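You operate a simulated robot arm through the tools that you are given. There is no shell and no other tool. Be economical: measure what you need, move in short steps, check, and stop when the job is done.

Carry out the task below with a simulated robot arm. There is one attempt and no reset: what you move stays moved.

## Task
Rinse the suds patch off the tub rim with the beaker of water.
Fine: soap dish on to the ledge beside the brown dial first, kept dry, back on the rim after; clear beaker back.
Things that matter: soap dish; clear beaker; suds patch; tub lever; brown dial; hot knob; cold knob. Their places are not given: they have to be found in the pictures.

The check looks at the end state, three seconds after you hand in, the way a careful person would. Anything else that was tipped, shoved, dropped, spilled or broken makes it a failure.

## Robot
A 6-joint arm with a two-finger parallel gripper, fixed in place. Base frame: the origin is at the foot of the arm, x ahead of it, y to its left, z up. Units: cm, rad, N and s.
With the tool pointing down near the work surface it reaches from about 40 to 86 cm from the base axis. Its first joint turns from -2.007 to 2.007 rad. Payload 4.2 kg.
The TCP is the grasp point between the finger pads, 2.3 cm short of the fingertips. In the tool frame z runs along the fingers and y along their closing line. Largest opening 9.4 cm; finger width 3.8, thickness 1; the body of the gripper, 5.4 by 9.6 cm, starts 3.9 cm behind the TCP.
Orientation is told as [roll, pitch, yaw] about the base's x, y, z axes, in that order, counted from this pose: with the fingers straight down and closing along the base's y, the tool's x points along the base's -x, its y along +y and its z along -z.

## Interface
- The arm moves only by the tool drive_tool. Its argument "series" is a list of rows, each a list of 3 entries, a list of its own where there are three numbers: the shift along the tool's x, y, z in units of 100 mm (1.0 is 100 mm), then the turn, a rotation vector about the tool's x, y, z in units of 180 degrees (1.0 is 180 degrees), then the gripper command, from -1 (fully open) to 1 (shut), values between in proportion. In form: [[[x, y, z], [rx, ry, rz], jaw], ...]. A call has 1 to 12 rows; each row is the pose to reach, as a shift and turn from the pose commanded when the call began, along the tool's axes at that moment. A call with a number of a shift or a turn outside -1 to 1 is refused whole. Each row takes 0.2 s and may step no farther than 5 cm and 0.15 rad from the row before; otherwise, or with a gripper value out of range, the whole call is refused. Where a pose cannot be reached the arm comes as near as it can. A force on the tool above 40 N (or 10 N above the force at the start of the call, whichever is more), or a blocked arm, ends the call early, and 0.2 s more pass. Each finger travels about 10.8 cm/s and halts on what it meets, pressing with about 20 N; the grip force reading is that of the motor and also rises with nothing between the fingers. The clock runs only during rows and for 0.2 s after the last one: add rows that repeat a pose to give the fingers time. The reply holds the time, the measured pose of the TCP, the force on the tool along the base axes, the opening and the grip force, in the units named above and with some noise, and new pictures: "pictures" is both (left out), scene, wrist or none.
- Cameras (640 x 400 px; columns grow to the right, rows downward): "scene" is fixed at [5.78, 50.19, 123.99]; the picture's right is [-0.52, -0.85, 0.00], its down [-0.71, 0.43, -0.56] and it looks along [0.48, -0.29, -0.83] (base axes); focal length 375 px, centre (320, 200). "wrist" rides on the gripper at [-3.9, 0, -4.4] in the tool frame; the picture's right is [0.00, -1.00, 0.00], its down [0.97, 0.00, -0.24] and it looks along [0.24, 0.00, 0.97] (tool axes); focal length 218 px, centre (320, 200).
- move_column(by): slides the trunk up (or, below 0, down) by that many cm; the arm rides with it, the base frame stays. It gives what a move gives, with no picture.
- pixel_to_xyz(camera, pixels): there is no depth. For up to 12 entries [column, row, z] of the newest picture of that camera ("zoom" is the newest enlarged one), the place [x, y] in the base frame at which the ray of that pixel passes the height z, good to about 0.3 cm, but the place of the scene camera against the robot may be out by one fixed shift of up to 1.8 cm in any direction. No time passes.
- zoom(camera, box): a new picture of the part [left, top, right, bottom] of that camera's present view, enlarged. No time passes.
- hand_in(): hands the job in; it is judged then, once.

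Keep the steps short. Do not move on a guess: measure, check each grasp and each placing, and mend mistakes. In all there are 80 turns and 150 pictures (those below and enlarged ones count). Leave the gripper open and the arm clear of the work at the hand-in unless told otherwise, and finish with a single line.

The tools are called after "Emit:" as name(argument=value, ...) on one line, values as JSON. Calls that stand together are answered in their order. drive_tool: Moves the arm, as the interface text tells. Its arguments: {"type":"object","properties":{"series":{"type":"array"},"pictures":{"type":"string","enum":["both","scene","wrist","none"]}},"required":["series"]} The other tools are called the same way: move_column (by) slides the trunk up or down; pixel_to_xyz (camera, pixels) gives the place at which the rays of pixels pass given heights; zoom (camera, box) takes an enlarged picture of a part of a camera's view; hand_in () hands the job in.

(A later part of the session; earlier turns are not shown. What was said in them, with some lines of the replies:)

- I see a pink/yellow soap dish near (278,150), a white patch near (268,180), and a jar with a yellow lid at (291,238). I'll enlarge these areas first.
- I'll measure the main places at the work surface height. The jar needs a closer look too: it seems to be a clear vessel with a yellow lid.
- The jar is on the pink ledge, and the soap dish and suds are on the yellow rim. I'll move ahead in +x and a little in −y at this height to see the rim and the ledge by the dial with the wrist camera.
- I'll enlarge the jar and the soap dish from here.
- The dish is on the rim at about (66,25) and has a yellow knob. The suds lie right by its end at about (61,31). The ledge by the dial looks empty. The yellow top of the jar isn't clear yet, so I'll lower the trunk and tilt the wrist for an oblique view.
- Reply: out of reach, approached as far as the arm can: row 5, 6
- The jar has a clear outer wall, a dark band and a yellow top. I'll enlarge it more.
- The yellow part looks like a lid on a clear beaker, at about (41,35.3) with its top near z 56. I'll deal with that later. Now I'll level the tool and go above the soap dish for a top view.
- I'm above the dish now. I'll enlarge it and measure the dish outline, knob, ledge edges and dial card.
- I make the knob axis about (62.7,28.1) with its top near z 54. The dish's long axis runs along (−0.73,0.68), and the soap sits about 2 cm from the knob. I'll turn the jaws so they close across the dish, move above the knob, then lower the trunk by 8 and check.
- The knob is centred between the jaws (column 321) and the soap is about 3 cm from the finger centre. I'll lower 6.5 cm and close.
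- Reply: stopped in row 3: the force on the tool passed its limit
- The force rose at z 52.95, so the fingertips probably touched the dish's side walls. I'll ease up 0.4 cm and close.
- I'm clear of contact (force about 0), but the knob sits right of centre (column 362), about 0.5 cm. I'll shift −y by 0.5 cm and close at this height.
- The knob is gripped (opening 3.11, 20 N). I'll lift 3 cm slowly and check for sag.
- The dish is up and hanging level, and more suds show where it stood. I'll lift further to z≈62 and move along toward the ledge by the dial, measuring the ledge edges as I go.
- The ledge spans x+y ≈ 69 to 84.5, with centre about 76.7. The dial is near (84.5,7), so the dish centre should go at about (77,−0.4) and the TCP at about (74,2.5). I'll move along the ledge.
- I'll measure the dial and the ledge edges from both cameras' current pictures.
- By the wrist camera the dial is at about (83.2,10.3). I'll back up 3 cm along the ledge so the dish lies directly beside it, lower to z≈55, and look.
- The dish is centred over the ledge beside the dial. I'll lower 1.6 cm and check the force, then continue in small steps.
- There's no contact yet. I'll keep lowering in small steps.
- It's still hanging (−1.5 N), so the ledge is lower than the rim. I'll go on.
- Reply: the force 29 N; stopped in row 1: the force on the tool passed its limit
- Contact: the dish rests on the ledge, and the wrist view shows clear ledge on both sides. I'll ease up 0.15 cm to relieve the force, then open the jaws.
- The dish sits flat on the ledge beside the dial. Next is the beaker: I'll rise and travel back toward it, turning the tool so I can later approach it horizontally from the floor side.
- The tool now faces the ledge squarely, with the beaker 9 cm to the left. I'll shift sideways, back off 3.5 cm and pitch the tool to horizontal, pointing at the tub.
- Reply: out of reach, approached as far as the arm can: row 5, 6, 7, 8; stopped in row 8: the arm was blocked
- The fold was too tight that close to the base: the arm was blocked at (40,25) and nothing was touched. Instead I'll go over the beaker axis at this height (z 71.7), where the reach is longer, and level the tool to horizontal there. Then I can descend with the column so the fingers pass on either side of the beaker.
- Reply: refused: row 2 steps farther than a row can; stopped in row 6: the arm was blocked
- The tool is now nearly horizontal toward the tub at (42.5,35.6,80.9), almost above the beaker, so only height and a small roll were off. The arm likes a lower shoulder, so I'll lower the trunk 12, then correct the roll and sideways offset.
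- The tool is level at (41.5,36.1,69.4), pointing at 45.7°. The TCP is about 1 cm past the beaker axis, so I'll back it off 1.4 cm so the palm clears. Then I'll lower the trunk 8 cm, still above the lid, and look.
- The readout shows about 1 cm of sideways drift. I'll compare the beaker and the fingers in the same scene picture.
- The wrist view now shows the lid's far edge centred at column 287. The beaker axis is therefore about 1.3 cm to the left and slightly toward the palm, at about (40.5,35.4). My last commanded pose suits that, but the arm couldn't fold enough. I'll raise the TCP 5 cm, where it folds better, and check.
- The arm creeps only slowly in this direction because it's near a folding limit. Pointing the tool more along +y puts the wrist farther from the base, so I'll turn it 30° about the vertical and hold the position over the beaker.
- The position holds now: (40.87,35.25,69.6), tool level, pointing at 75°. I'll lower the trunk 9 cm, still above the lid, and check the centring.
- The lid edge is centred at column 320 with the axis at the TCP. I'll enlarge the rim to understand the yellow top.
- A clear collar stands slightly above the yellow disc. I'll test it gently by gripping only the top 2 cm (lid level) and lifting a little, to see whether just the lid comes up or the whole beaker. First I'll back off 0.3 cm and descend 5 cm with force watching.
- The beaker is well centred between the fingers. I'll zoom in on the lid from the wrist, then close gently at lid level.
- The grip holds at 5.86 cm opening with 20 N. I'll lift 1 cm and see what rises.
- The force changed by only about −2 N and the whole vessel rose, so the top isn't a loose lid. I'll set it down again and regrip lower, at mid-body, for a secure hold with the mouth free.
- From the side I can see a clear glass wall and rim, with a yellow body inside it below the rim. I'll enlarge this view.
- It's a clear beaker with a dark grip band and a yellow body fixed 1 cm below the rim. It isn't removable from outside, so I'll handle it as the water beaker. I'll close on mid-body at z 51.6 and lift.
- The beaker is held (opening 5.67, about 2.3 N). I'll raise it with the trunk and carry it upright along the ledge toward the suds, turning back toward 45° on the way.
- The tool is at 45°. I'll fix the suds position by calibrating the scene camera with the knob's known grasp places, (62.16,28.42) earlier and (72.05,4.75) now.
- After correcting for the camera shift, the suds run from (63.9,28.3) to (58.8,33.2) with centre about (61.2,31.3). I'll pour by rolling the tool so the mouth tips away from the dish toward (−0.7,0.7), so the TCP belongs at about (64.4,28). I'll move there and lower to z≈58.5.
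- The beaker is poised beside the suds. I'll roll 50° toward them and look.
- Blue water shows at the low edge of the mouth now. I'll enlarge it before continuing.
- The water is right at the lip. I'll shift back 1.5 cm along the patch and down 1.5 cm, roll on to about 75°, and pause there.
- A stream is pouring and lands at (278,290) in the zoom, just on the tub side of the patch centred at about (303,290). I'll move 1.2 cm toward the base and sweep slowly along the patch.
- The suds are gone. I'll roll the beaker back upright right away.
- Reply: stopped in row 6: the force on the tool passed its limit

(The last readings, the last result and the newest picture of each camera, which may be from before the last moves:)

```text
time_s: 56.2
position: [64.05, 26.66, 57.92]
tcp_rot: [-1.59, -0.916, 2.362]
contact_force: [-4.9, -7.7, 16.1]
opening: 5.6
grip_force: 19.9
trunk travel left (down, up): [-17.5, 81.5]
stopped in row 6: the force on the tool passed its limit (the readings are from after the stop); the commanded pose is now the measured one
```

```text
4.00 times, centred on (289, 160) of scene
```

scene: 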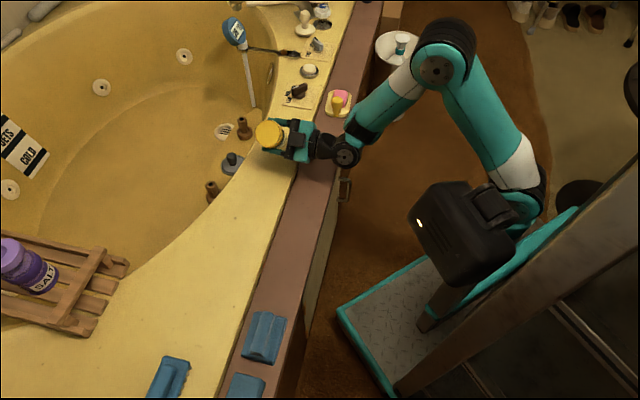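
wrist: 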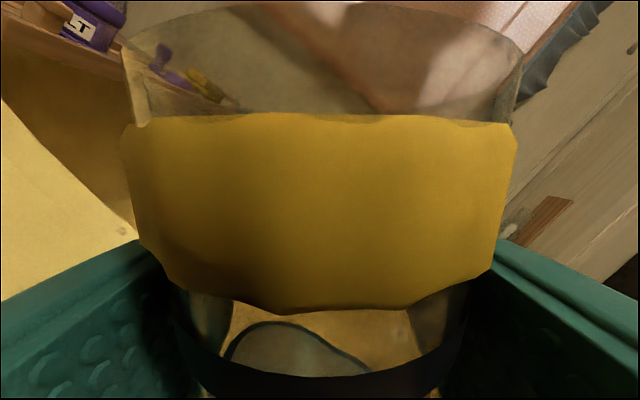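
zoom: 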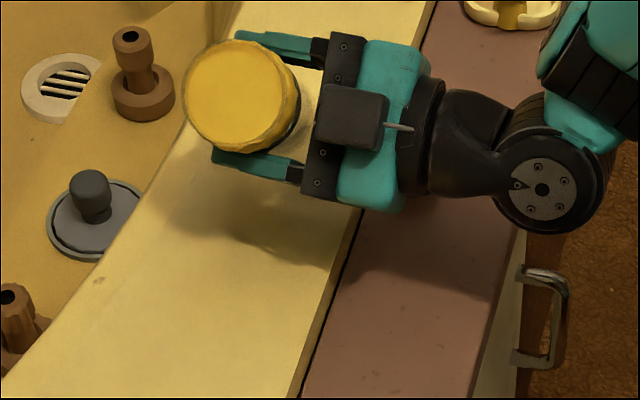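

The hanging cube on the wrist touched the ledge. I'll raise the trunk 8 cm and finish levelling.

Emit:
move_column(by=8)

Emit:
drive_tool(series=[[[0, 0, 0], [0, 0, 0.042], 0.6], [[0, 0, 0], [0, 0, 0.084], 0.6], [[0, 0, 0], [0, 0, 0.126], 0.6], [[0, 0, 0], [0, 0, 0.168], 0.6], [[0, 0, 0], [0, 0, 0.206], 0.6]], pictures="both")

Emit:
zoom(camera="scene", box=[225, 90, 353, 210])

```text
time_s: 57.4
position: [64.05, 26.63, 65.82]
tcp_rot: [-1.583, -0.919, 2.36]
contact_force: [0.2, 0.2, -1.0]
opening: 5.59
grip_force: 20.0
trunk travel left (down, up): [-25.5, 73.5]
```

```text
time_s: 58.6
position: [64.01, 26.7, 65.61]
tcp_rot: [-3.025, -1.562, -2.482]
contact_force: [0.3, 1.2, -1.5]
opening: 5.6
grip_force: 20.0
trunk travel left (down, up): [-25.5, 73.5]
```

scene: 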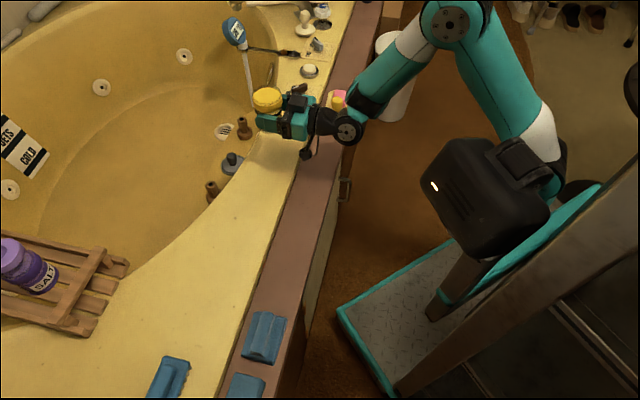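
wrist: 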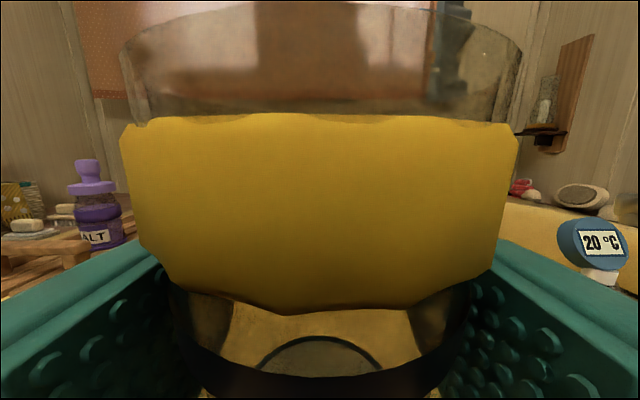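

```text
3.33 times, centred on (289, 150) of scene
```

zoom: 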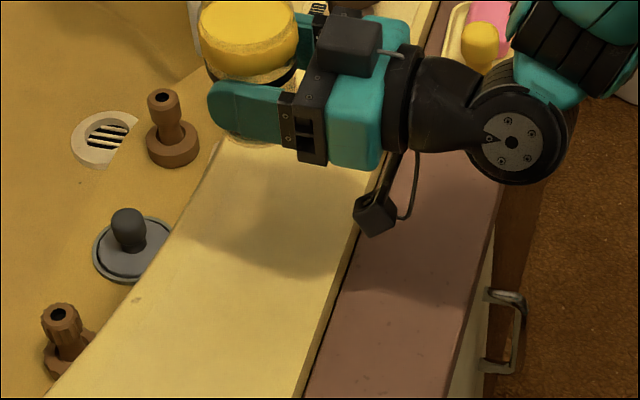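

The rim is clear of suds and the beaker is upright. I'll carry it back along the reverse path to its place, (40.75,34.9) at 75°.

Emit:
drive_tool(series=[[[0, 0.1, -0.05], [-0.02, 0, 0], 0.6], [[0, 0.3, -0.13], [-0.05, 0, 0], 0.6], [[0, 0.5, -0.22], [-0.085, 0, 0], 0.6], [[0, 0.7, -0.31], [-0.12, 0, 0], 0.6], [[0, 0.9, -0.4], [-0.15, 0, 0], 0.6], [[0, 1.0, -0.45], [-0.17, 0, 0], 0.6]], pictures="none")

Emit:
drive_tool(series=[[[0, 0.1, 0], [0, 0, 0], 0.6], [[0, 0.3, 0.02], [0, 0, 0], 0.6], [[0, 0.5, 0.03], [0, 0, 0], 0.6], [[0, 0.7, 0.04], [0, 0, 0], 0.6], [[0, 0.9, 0.05], [0, 0, 0], 0.6], [[0, 1.0, 0.05], [0, 0, 0], 0.6], [[0, 1.0, 0.05], [0, 0, 0], 0.6]], pictures="none")

```text
time_s: 60.0
position: [53.7, 30.58, 65.57]
tcp_rot: [-2.331, -1.562, -2.641]
contact_force: [-0.2, 0.3, -1.2]
opening: 5.58
grip_force: 20.3
trunk travel left (down, up): [-25.5, 73.5]
```

```text
time_s: 61.6
position: [44.49, 34.22, 65.92]
tcp_rot: [-1.665, -1.564, 2.978]
contact_force: [0.3, -0.5, -0.6]
opening: 5.59
grip_force: 19.7
out of reach, approached as far as the arm can: row 4, 5, 6, 7
trunk travel left (down, up): [-25.5, 73.5]
```

It's out of reach only because the shoulder is too high relative to the tool. I'll lower the trunk 9 cm, raise the arm 6 cm, then finish the sideways move.

Emit:
move_column(by=-9)

Emit:
drive_tool(series=[[[-0.2, 0, 0], [0, 0, 0], 0.6], [[-0.4, 0, 0], [0, 0, 0], 0.6], [[-0.6, 0, 0], [0, 0, 0], 0.6], [[-0.6, 0.15, 0], [0, 0, 0], 0.6], [[-0.6, 0.3, 0], [0, 0, 0], 0.6], [[-0.6, 0.35, 0], [0, 0, 0], 0.6], [[-0.6, 0.35, 0], [0, 0, 0], 0.6]], pictures="both")

```text
time_s: 62.7
position: [44.5, 34.05, 57.69]
tcp_rot: [-2.913, -1.563, -2.06]
contact_force: [-4.1, -12.9, 6.8]
opening: 5.59
grip_force: 20.1
trunk travel left (down, up): [-16.8, 82.2]
stopped: the force on the tool passed its limit (the readings are from after the stop); the commanded pose is now the measured one
```

```text
time_s: 64.3
position: [41.1, 34.94, 63.87]
tcp_rot: [-2.849, -1.561, -2.123]
contact_force: [-0.1, -0.3, -0.4]
opening: 5.54
grip_force: 19.7
trunk travel left (down, up): [-16.8, 82.2]
```

scene: 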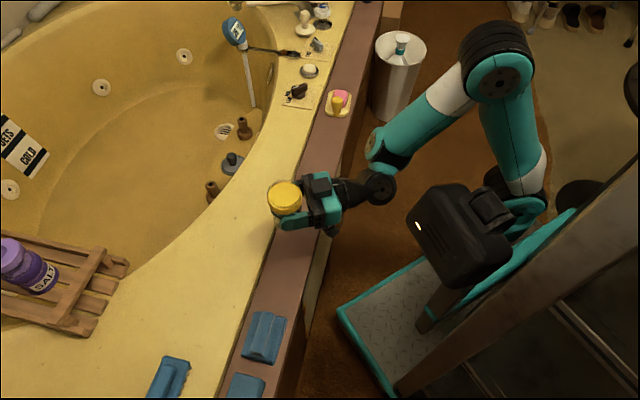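
wrist: 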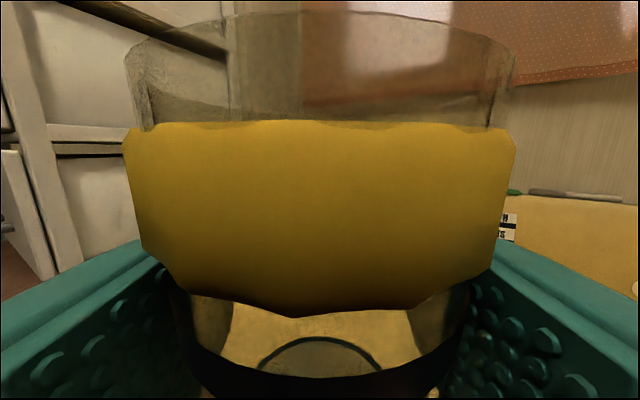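

A wrist part brushed the ledge's outer edge during that lowering; the beaker stayed in the grip. I'm back above its place now at (41.1,34.9,63.9). I'll correct 0.35 cm, then descend exactly as I did before.

Emit:
drive_tool(series=[[[0, 0.03, -0.015], [0, 0, 0], 0.6], [[0, 0.03, -0.015], [0, 0, 0], 0.6]], pictures="none")

Emit:
move_column(by=-8.3)

Emit:
zoom(camera="scene", box=[240, 180, 368, 280])

```text
time_s: 64.9
position: [40.74, 34.94, 63.66]
tcp_rot: [-2.897, -1.563, -2.075]
contact_force: [-0.2, -0.5, -0.6]
opening: 5.58
grip_force: 20.3
trunk travel left (down, up): [-16.8, 82.2]
```

```text
time_s: 66.1
position: [40.8, 34.84, 55.37]
tcp_rot: [-2.858, -1.563, -2.112]
contact_force: [0.1, 0.1, -0.9]
opening: 5.54
grip_force: 20.1
trunk travel left (down, up): [-8.5, 90.5]
```

```text
4.00 times, centred on (304, 230) of scene
```

zoom: 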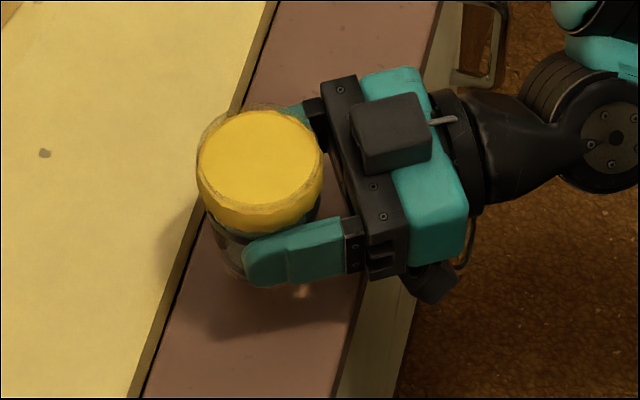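

I'll lower 3.2 cm with the arm, then use fine steps until contact.

Emit:
drive_tool(series=[[[0.08, 0, 0], [0, 0, 0], 0.6], [[0.16, 0, 0], [0, 0, 0], 0.6], [[0.24, 0, 0], [0, 0, 0], 0.6], [[0.3, 0, 0], [0, 0, 0], 0.6], [[0.32, 0, 0], [0, 0, 0], 0.6]], pictures="none")

Emit:
drive_tool(series=[[[0.02, 0, 0], [0, 0, 0], 0.6], [[0.03, 0, 0], [0, 0, 0], 0.6]], pictures="none")

Emit:
drive_tool(series=[[[0.02, 0, 0], [0, 0, 0], 0.6]], pictures="both")

```text
time_s: 67.3
position: [40.88, 34.78, 52.35]
tcp_rot: [-2.776, -1.561, -2.196]
contact_force: [-0.8, 0.4, -0.8]
opening: 5.5
grip_force: 19.1
trunk travel left (down, up): [-8.5, 90.5]
```

```text
time_s: 67.9
position: [40.83, 34.97, 51.92]
tcp_rot: [-2.928, -1.561, -2.044]
contact_force: [0.5, 0.0, -0.4]
opening: 5.55
grip_force: 20.0
trunk travel left (down, up): [-8.5, 90.5]
```

```text
time_s: 68.3
position: [40.85, 34.99, 51.69]
tcp_rot: [-2.856, -1.562, -2.117]
contact_force: [-1.6, -0.7, 1.4]
opening: 5.49
grip_force: 19.6
trunk travel left (down, up): [-8.5, 90.5]
```

scene: 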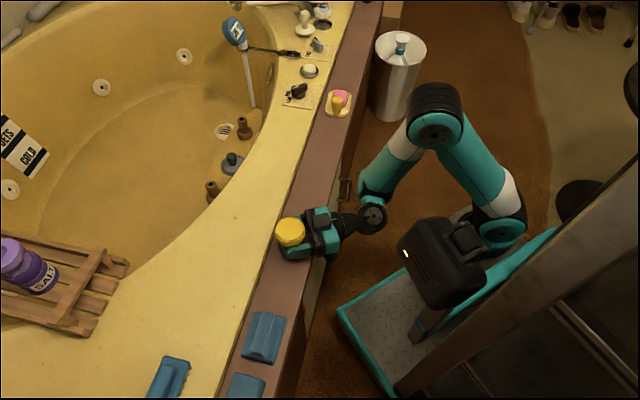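
wrist: 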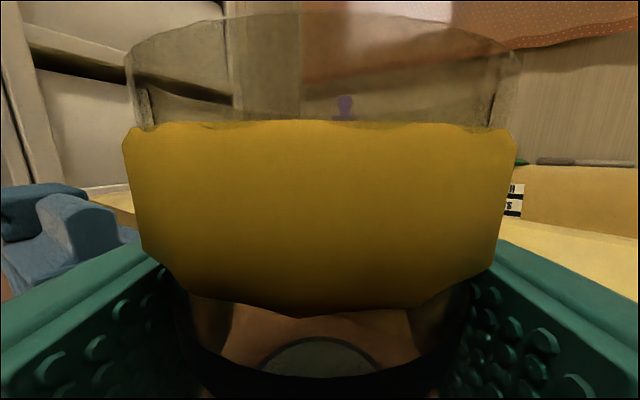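

Light contact (+1.4 N). I'll go down 0.1 cm more and read the force.

Emit:
drive_tool(series=[[[0.01, 0, 0], [0, 0, 0], 0.6]], pictures="none")

Emit:
zoom(camera="scene", box=[240, 190, 368, 280])

```text
time_s: 68.7
position: [40.86, 34.84, 51.74]
tcp_rot: [-2.915, -1.56, -2.059]
contact_force: [-1.2, 0.2, 8.5]
opening: 5.53
grip_force: 20.3
trunk travel left (down, up): [-8.5, 90.5]
```

```text
4.44 times, centred on (304, 235) of scene
```

zoom: 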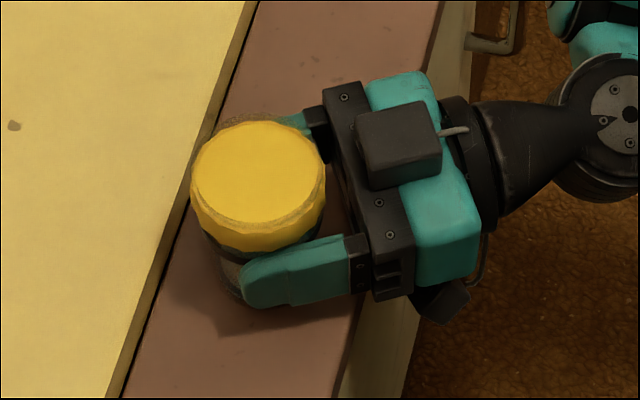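

It's seated (8.5 N). I'll open fully and then rise straight up 10 cm.

Emit:
drive_tool(series=[[[0, 0, 0], [0, 0, 0], 0], [[0, 0, 0], [0, 0, 0], -0.5], [[0, 0, 0], [0, 0, 0], -1], [[0, 0, 0], [0, 0, 0], -1], [[-0.2, 0, 0], [0, 0, 0], -1], [[-0.4, 0, 0], [0, 0, 0], -1], [[-0.7, 0, 0], [0, 0, 0], -1], [[-1.0, 0, 0], [0, 0, 0], -1]], pictures="both")

Emit:
zoom(camera="scene", box=[240, 190, 368, 280])

```text
time_s: 70.5
position: [40.74, 34.78, 61.62]
tcp_rot: [-2.872, -1.561, -2.099]
contact_force: [0.1, -0.7, -0.4]
opening: 9.41
grip_force: 0.1
trunk travel left (down, up): [-8.5, 90.5]
```

scene: 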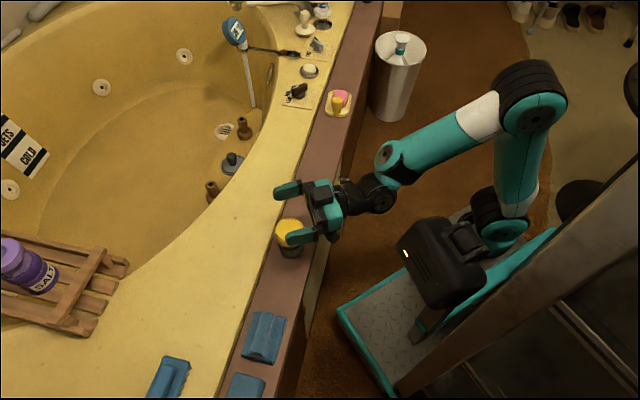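
wrist: 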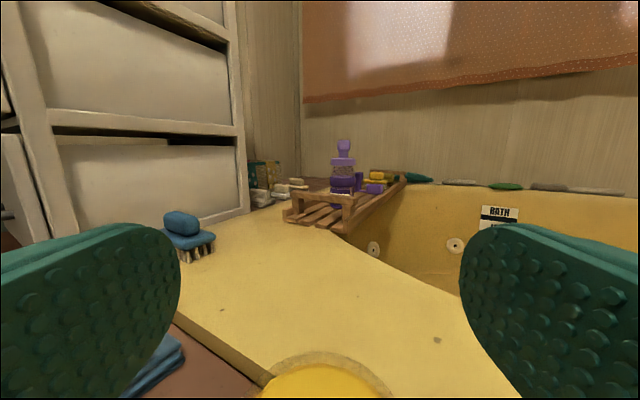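

```text
4.44 times, centred on (304, 235) of scene
```

zoom: 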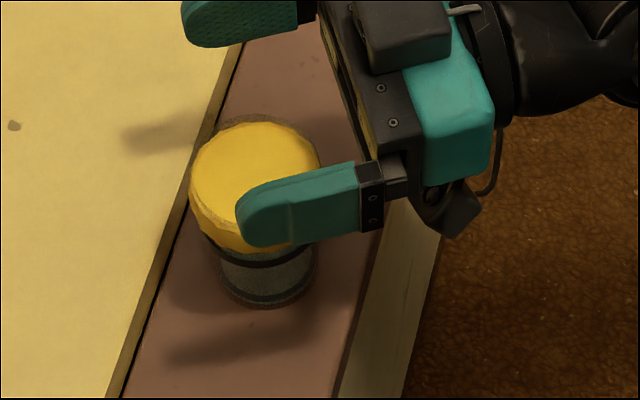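

The beaker is back upright in its original place. Now for the dish: I'll raise the trunk, pitch the tool back to vertical while moving off, and travel to the dish with the jaws turning to yaw −43°.

Emit:
move_column(by=10)

Emit:
drive_tool(series=[[[0, -0.08, 0], [0, 0.0417, 0], -1], [[0, -0.16, 0], [0, 0.0833, 0], -1], [[0, -0.25, 0], [0, 0.125, 0], -1], [[0, -0.33, 0], [0, 0.1667, 0], -1], [[0, -0.42, 0], [0, 0.2083, 0], -1], [[0, -0.5, 0], [0, 0.25, 0], -1], [[0, -0.58, 0], [0, 0.2917, 0], -1], [[0, -0.66, 0], [0, 0.3333, 0], -1], [[0, -0.75, 0], [0, 0.375, 0], -1], [[0, -0.83, 0], [0, 0.4167, 0], -1], [[0, -0.92, 0], [0, 0.4583, 0], -1], [[0, -1.0, 0], [0, 0.498, 0], -1]], pictures="scene")

```text
time_s: 71.8
position: [40.78, 34.75, 71.71]
tcp_rot: [-2.861, -1.563, -2.111]
contact_force: [-0.1, -0.6, 0.6]
opening: 9.39
grip_force: 0.1
trunk travel left (down, up): [-18.5, 80.5]
```

```text
time_s: 74.5
position: [50.43, 32.19, 71.72]
tcp_rot: [-0.002, -0.015, 1.311]
contact_force: [0.6, -0.6, 0.3]
opening: 9.38
grip_force: 0.2
trunk travel left (down, up): [-18.5, 80.5]
```

scene: 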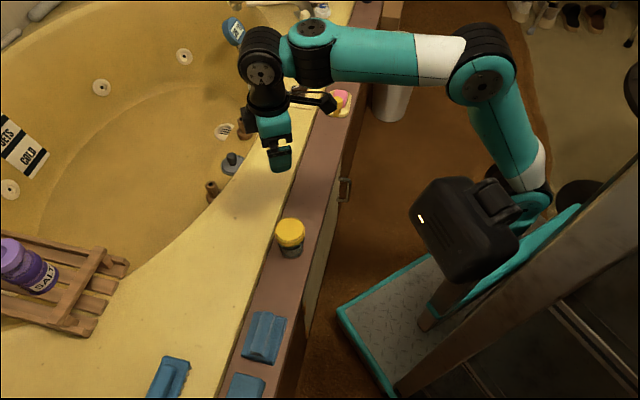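

The tool is vertical at (50.4,32.2,71.7), yaw 75°. I'll travel toward the dish while turning the yaw.

Emit:
drive_tool(series=[[[0.08, -0.08, 0], [0, 0, 0.045], -1], [[0.16, -0.16, 0], [0, 0, 0.09], -1], [[0.25, -0.25, 0], [0, 0, 0.135], -1], [[0.33, -0.33, 0], [0, 0, 0.18], -1], [[0.42, -0.42, 0], [0, 0, 0.225], -1], [[0.5, -0.5, 0], [0, 0, 0.27], -1], [[0.58, -0.58, 0], [0, 0, 0.315], -1], [[0.66, -0.66, 0], [0, 0, 0.36], -1], [[0.75, -0.75, 0], [0, 0, 0.405], -1], [[0.83, -0.83, 0], [0, 0, 0.45], -1], [[0.92, -0.92, 0], [0, 0, 0.495], -1], [[1.0, -1.0, 0], [0, 0, 0.54], -1]], pictures="none")

Emit:
drive_tool(series=[[[-0.3, -0.1, 0], [0, 0, 0.04], -1], [[-0.6, -0.2, 0], [0, 0, 0.08], -1], [[-0.8, -0.35, 0], [0, 0, 0.117], -1], [[-1.0, -0.45, 0], [0, 0, 0.117], -1]], pictures="both")

```text
time_s: 77.0
position: [57.53, 20.0, 71.5]
tcp_rot: [0.014, 0.001, -0.388]
contact_force: [0.0, 0.5, 0.4]
opening: 9.44
grip_force: 0.0
trunk travel left (down, up): [-18.5, 80.5]
```

```text
time_s: 78.0
position: [65.17, 12.02, 71.49]
tcp_rot: [0.015, 0.006, -0.755]
contact_force: [-0.1, 0.3, 0.3]
opening: 9.39
grip_force: 0.1
trunk travel left (down, up): [-18.5, 80.5]
```

scene: 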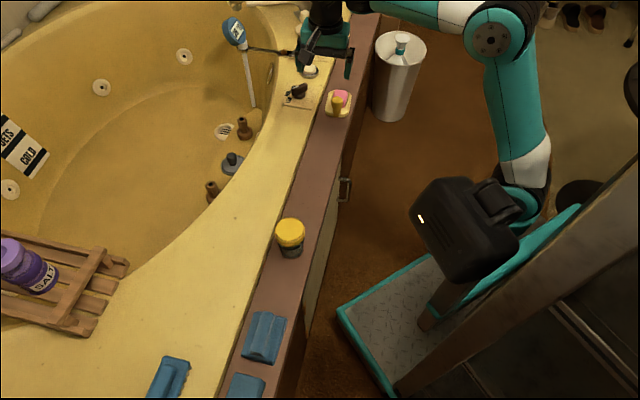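
wrist: 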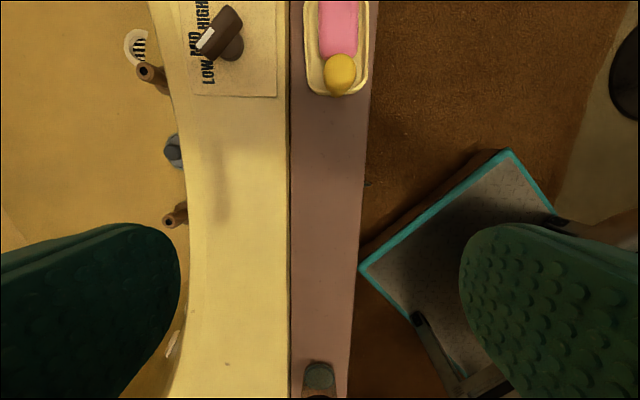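

The knob on the ledge reads about (71.7,3.2). I'll move above it, descend to z≈61.5, and check the centring.

Emit:
drive_tool(series=[[[-0.3, -0.05, 0], [0, 0, 0], -0.3], [[-0.6, -0.1, 0.2], [0, 0, 0], -0.3], [[-0.9, -0.15, 0.5], [0, 0, 0], -0.3], [[-1.0, -0.19, 0.8], [0, 0, 0], -0.3], [[-1.0, -0.19, 1.0], [0, 0, 0], -0.3]], pictures="wrist")

```text
time_s: 79.2
position: [71.24, 3.93, 61.4]
tcp_rot: [0.013, 0.006, -0.753]
contact_force: [0.9, 0.4, 1.3]
opening: 6.12
grip_force: 0.0
trunk travel left (down, up): [-18.5, 80.5]
```

wrist: 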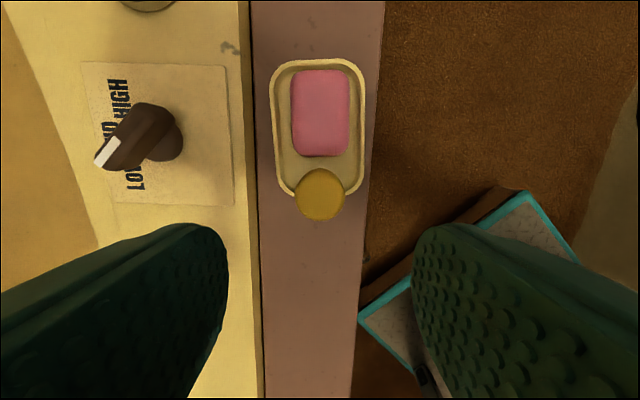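

The knob is centred at column 320. I'll move 0.7 cm toward the dish, descend 7 cm, and verify.

Emit:
drive_tool(series=[[[-0.07, 0, 0.1], [0, 0, 0], -0.3], [[-0.07, 0, 0.3], [0, 0, 0], -0.3], [[-0.07, 0, 0.5], [0, 0, 0], -0.3], [[-0.07, 0, 0.7], [0, 0, 0], -0.3]], pictures="wrist")

```text
time_s: 80.2
position: [71.68, 3.51, 54.33]
tcp_rot: [0.013, 0.006, -0.754]
contact_force: [-0.4, 0.1, 0.9]
opening: 6.09
grip_force: 0.1
trunk travel left (down, up): [-18.5, 80.5]
```

wrist: 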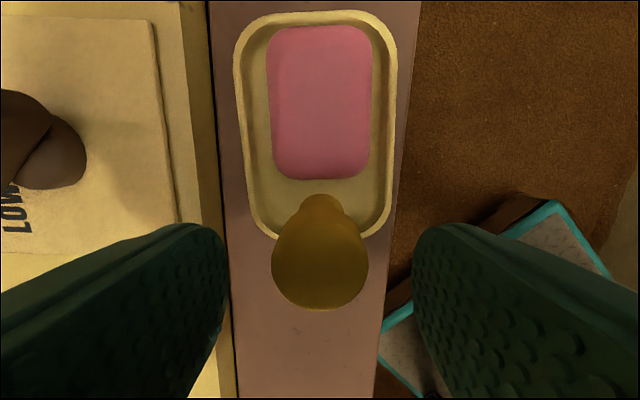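

The knob is centred. I'll descend 3 cm, keeping the fingertips just above the dish walls, and close.

Emit:
drive_tool(series=[[[0, 0, 0.15], [0, 0, 0], -0.3], [[0, 0, 0.3], [0, 0, 0], -0.3], [[0, 0, 0.3], [0, 0, 0], 0], [[0, 0, 0.3], [0, 0, 0], 0.4], [[0, 0, 0.3], [0, 0, 0], 1], [[0, 0, 0.3], [0, 0, 0], 1]], pictures="wrist")

```text
time_s: 81.7
position: [71.79, 3.55, 51.43]
tcp_rot: [0.013, 0.006, -0.753]
contact_force: [-0.1, -0.1, 0.6]
opening: 3.14
grip_force: 19.8
trunk travel left (down, up): [-18.5, 80.5]
```

wrist: 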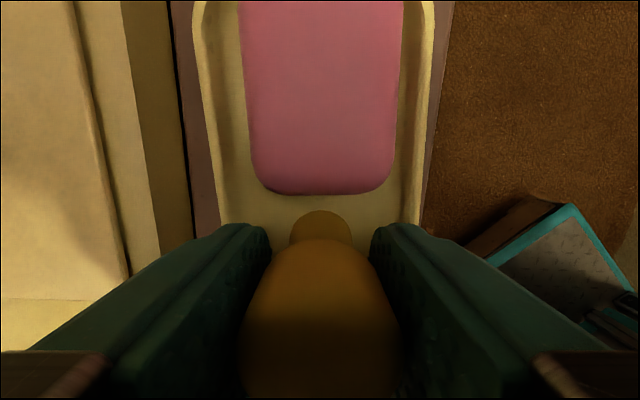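

The knob is gripped (3.14, 20 N). I'll lift slowly by 10 cm and check the dish.

Emit:
drive_tool(series=[[[0, 0, -0.05], [0, 0, 0], 1], [[0, 0, -0.12], [0, 0, 0], 1], [[0, 0, -0.25], [0, 0, 0], 1], [[0, 0, -0.45], [0, 0, 0], 1], [[0, 0, -0.65], [0, 0, 0], 1], [[0, 0, -0.85], [0, 0, 0], 1], [[0, 0, -1.0], [0, 0, 0], 1]], pictures="scene")

Emit:
drive_tool(series=[[[0.1, 0, 0], [0, 0, 0], 1], [[0.3, 0.1, 0], [0, 0, 0], 1], [[0.5, 0.2, 0], [0, 0, 0], 1], [[0.7, 0.3, 0], [0, 0, 0], 1], [[0.9, 0.4, 0], [0, 0, 0], 1], [[1.0, 0.5, 0], [0, 0, 0], 1]], pictures="none")

Emit:
drive_tool(series=[[[0.1, 0.05, 0], [0, 0, 0], 1], [[0.3, 0.15, 0], [0, 0, 0], 1], [[0.5, 0.3, 0], [0, 0, 0], 1], [[0.7, 0.4, 0], [0, 0, 0], 1], [[0.9, 0.5, 0], [0, 0, 0], 1], [[1.0, 0.6, 0], [0, 0, 0], 1]], pictures="both")

```text
time_s: 83.2
position: [71.8, 3.51, 61.36]
tcp_rot: [0.015, 0.006, -0.753]
contact_force: [0.5, -0.1, -1.4]
opening: 3.12
grip_force: 19.9
trunk travel left (down, up): [-18.5, 80.5]
```

scene: 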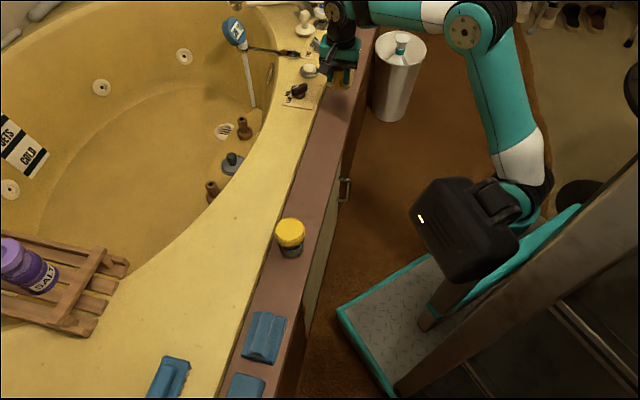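

```text
time_s: 84.7
position: [67.74, 14.03, 61.51]
tcp_rot: [0.014, 0.005, -0.756]
contact_force: [-0.8, 0.1, -1.0]
opening: 3.12
grip_force: 19.1
trunk travel left (down, up): [-18.5, 80.5]
```

```text
time_s: 86.0
position: [64.6, 25.14, 61.61]
tcp_rot: [0.014, 0.005, -0.751]
contact_force: [0.4, 0.0, -1.4]
opening: 3.14
grip_force: 19.1
trunk travel left (down, up): [-18.5, 80.5]
```

scene: 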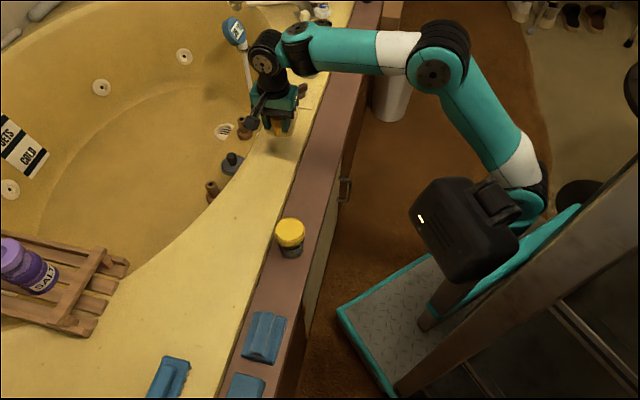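
wrist: 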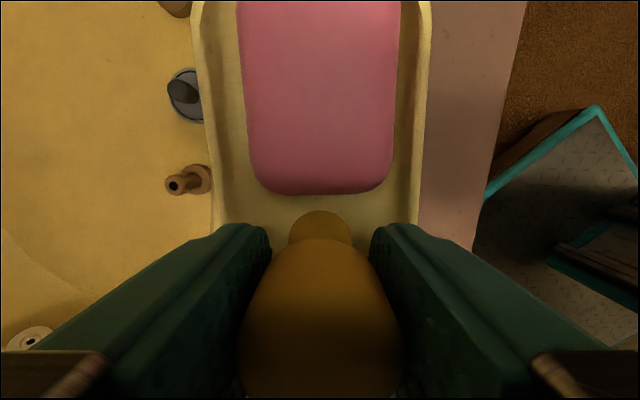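

The dish is level. I'll move to its original spot, (62.2,28.4), lower to z≈54.5, and look.

Emit:
drive_tool(series=[[[0.15, 0.03, 0], [0, 0, 0], 1], [[0.3, 0.05, 0.1], [0, 0, 0], 1], [[0.4, 0.07, 0.25], [0, 0, 0], 1], [[0.4, 0.07, 0.4], [0, 0, 0], 1], [[0.4, 0.07, 0.55], [0, 0, 0], 1], [[0.4, 0.07, 0.7], [0, 0, 0], 1]], pictures="both")

Emit:
zoom(camera="scene", box=[220, 110, 348, 200])

```text
time_s: 87.5
position: [62.01, 28.53, 54.78]
tcp_rot: [0.012, 0.005, -0.753]
contact_force: [-0.9, -0.1, -1.5]
opening: 3.12
grip_force: 20.5
trunk travel left (down, up): [-18.5, 80.5]
```

scene: 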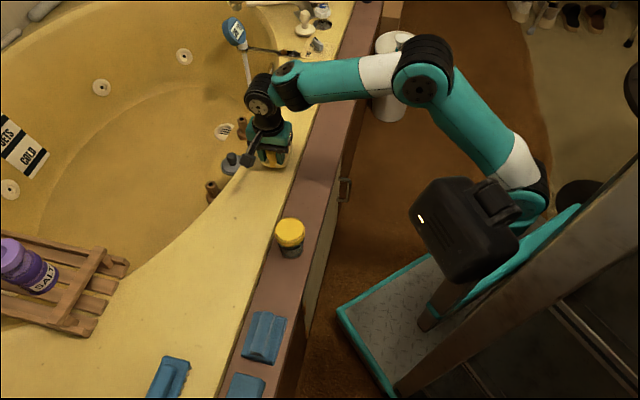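
wrist: 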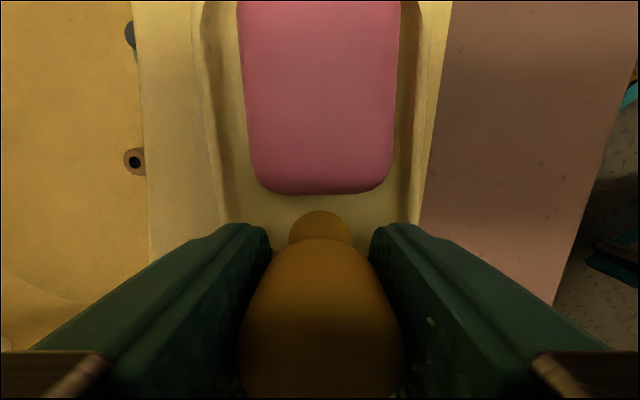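

```text
4.44 times, centred on (284, 155) of scene
```

zoom: 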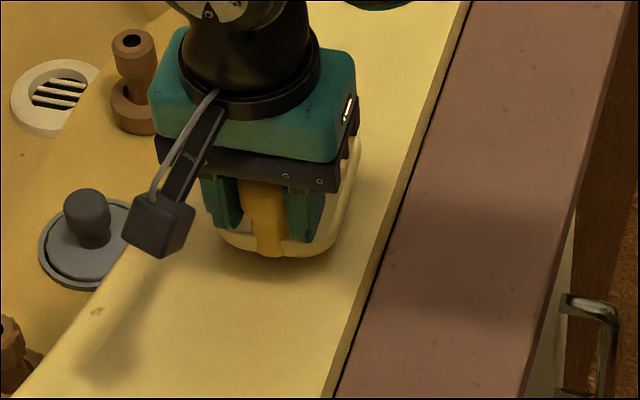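

The dish is over its old spot and the rim there is clean. I'll lower in small steps to contact.

Emit:
drive_tool(series=[[[0, 0, 0.05], [0, 0, 0], 1], [[0, 0, 0.1], [0, 0, 0], 1]], pictures="none")

Emit:
drive_tool(series=[[[0, 0, 0.03], [0, 0, 0], 1]], pictures="none")

Emit:
drive_tool(series=[[[0, 0, 0.02], [0, 0, 0], 1]], pictures="none")

```text
time_s: 88.0
position: [62.23, 28.43, 53.73]
tcp_rot: [0.014, 0.006, -0.75]
contact_force: [0.0, 0.2, -2.5]
opening: 3.13
grip_force: 20.3
trunk travel left (down, up): [-18.5, 80.5]
```

```text
time_s: 88.5
position: [62.11, 28.65, 53.56]
tcp_rot: [0.017, 0.005, -0.753]
contact_force: [-1.1, 0.4, 6.0]
opening: 3.14
grip_force: 20.2
trunk travel left (down, up): [-18.5, 80.5]
```

```text
time_s: 88.8
position: [62.19, 28.58, 53.49]
tcp_rot: [0.017, 0.005, -0.752]
contact_force: [-2.3, -1.5, 21.7]
opening: 3.1
grip_force: 20.0
trunk travel left (down, up): [-18.5, 80.5]
```

The dish is seated. I'll ease the force off, open, and rise straight up.

Emit:
drive_tool(series=[[[0, 0, -0.02], [0, 0, 0], 1], [[0, 0, -0.02], [0, 0, 0], 0.3], [[0, 0, -0.02], [0, 0, 0], -0.1], [[0, 0, -0.02], [0, 0, 0], -0.1], [[0, 0, -0.3], [0, 0, 0], -0.1], [[0, 0, -0.6], [0, 0, 0], -0.1], [[0, 0, -1.0], [0, 0, 0], -0.5]], pictures="both")

Emit:
zoom(camera="scene", box=[220, 110, 348, 200])

```text
time_s: 90.5
position: [62.22, 28.52, 63.19]
tcp_rot: [0.013, 0.006, -0.75]
contact_force: [0.4, -0.4, 0.2]
opening: 7.06
grip_force: 0.0
trunk travel left (down, up): [-18.5, 80.5]
```

scene: 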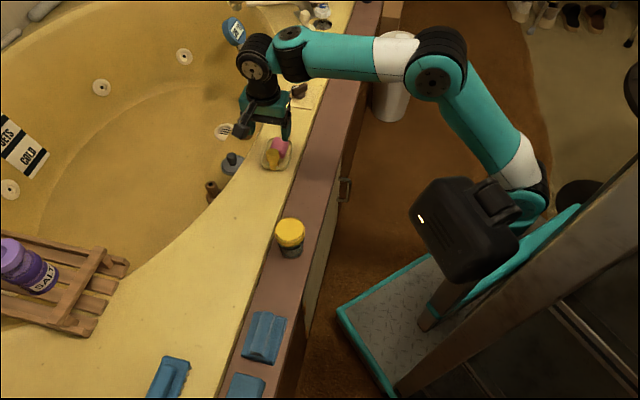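
wrist: 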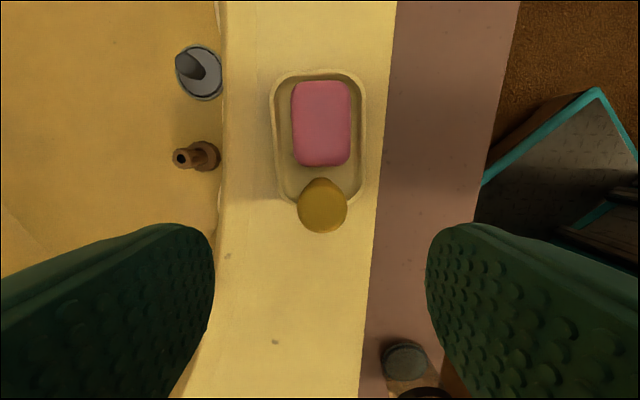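

```text
4.44 times, centred on (284, 155) of scene
```

zoom: 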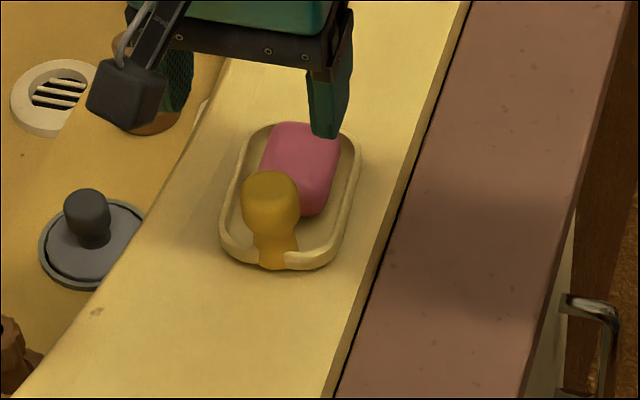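

The dish is back in place, flat and dry. I'll raise the trunk, back the arm off with the jaws fully open, and take a last look.

Emit:
move_column(by=12)

Emit:
drive_tool(series=[[[0, -0.3, 0], [0, 0, 0], -1], [[0, -0.6, 0], [0, 0, 0], -1], [[0, -1.0, 0], [0, 0, 0], -1], [[0, -1.0, 0], [0, 0, 0], -1]], pictures="scene")

Emit:
drive_tool(series=[[[0, -0.3, 0], [0, 0, 0], -1], [[0, -0.6, 0], [0, 0, 0], -1], [[0, -1.0, 0], [0, 0, 0], -1]], pictures="scene")

Emit:
zoom(camera="scene", box=[200, 60, 400, 290])

```text
time_s: 92.0
position: [62.12, 28.49, 75.2]
tcp_rot: [0.014, 0.004, -0.752]
contact_force: [0.7, 0.3, 0.6]
opening: 7.05
grip_force: 0.0
trunk travel left (down, up): [-30.5, 68.5]
```

```text
time_s: 93.0
position: [55.29, 21.15, 74.99]
tcp_rot: [0.013, 0.005, -0.752]
contact_force: [-0.3, 0.5, -0.2]
opening: 9.38
grip_force: 0.0
trunk travel left (down, up): [-30.5, 68.5]
```

scene: 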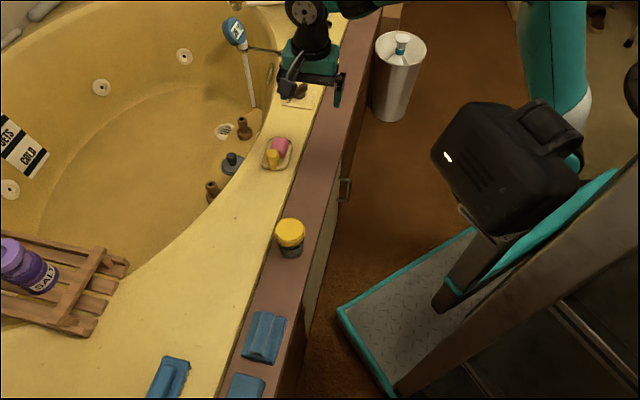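

```text
time_s: 93.8
position: [48.6, 13.81, 74.94]
tcp_rot: [0.015, 0.004, -0.753]
contact_force: [-0.2, 0.3, -0.5]
opening: 9.4
grip_force: 0.0
trunk travel left (down, up): [-30.5, 68.5]
```

scene: 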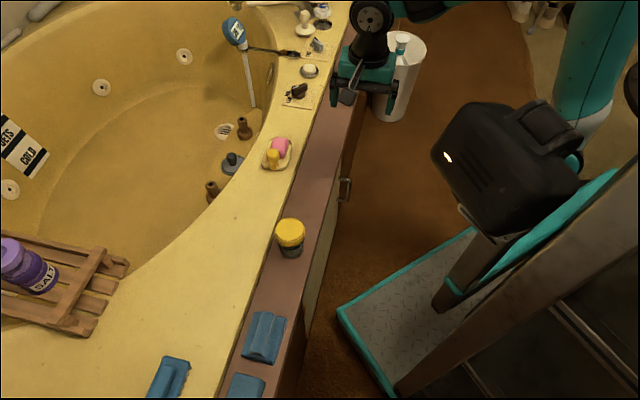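

```text
1.74 times, centred on (300, 175) of scene
```

zoom: 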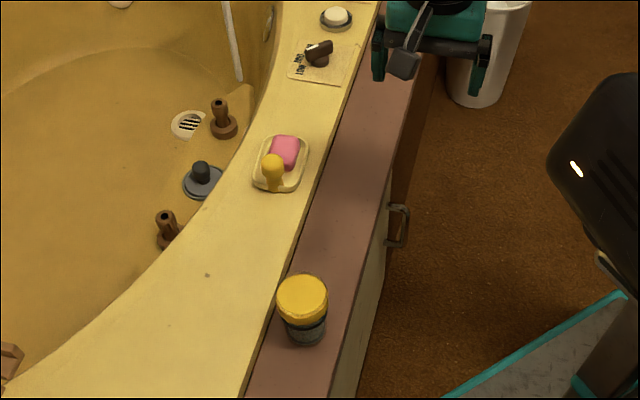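

The suds are gone, the dish is back on the rim, the beaker is upright on the ledge, and the dial and knobs are unchanged. The arm is clear and open, so I'm handing in.

Emit:
hand_in()

```text
The job is handed in.
```

The suds are rinsed off the rim, the soap dish was kept dry and is back on the rim, the clear beaker is back in its place on the ledge, and the arm is clear with the gripper open.
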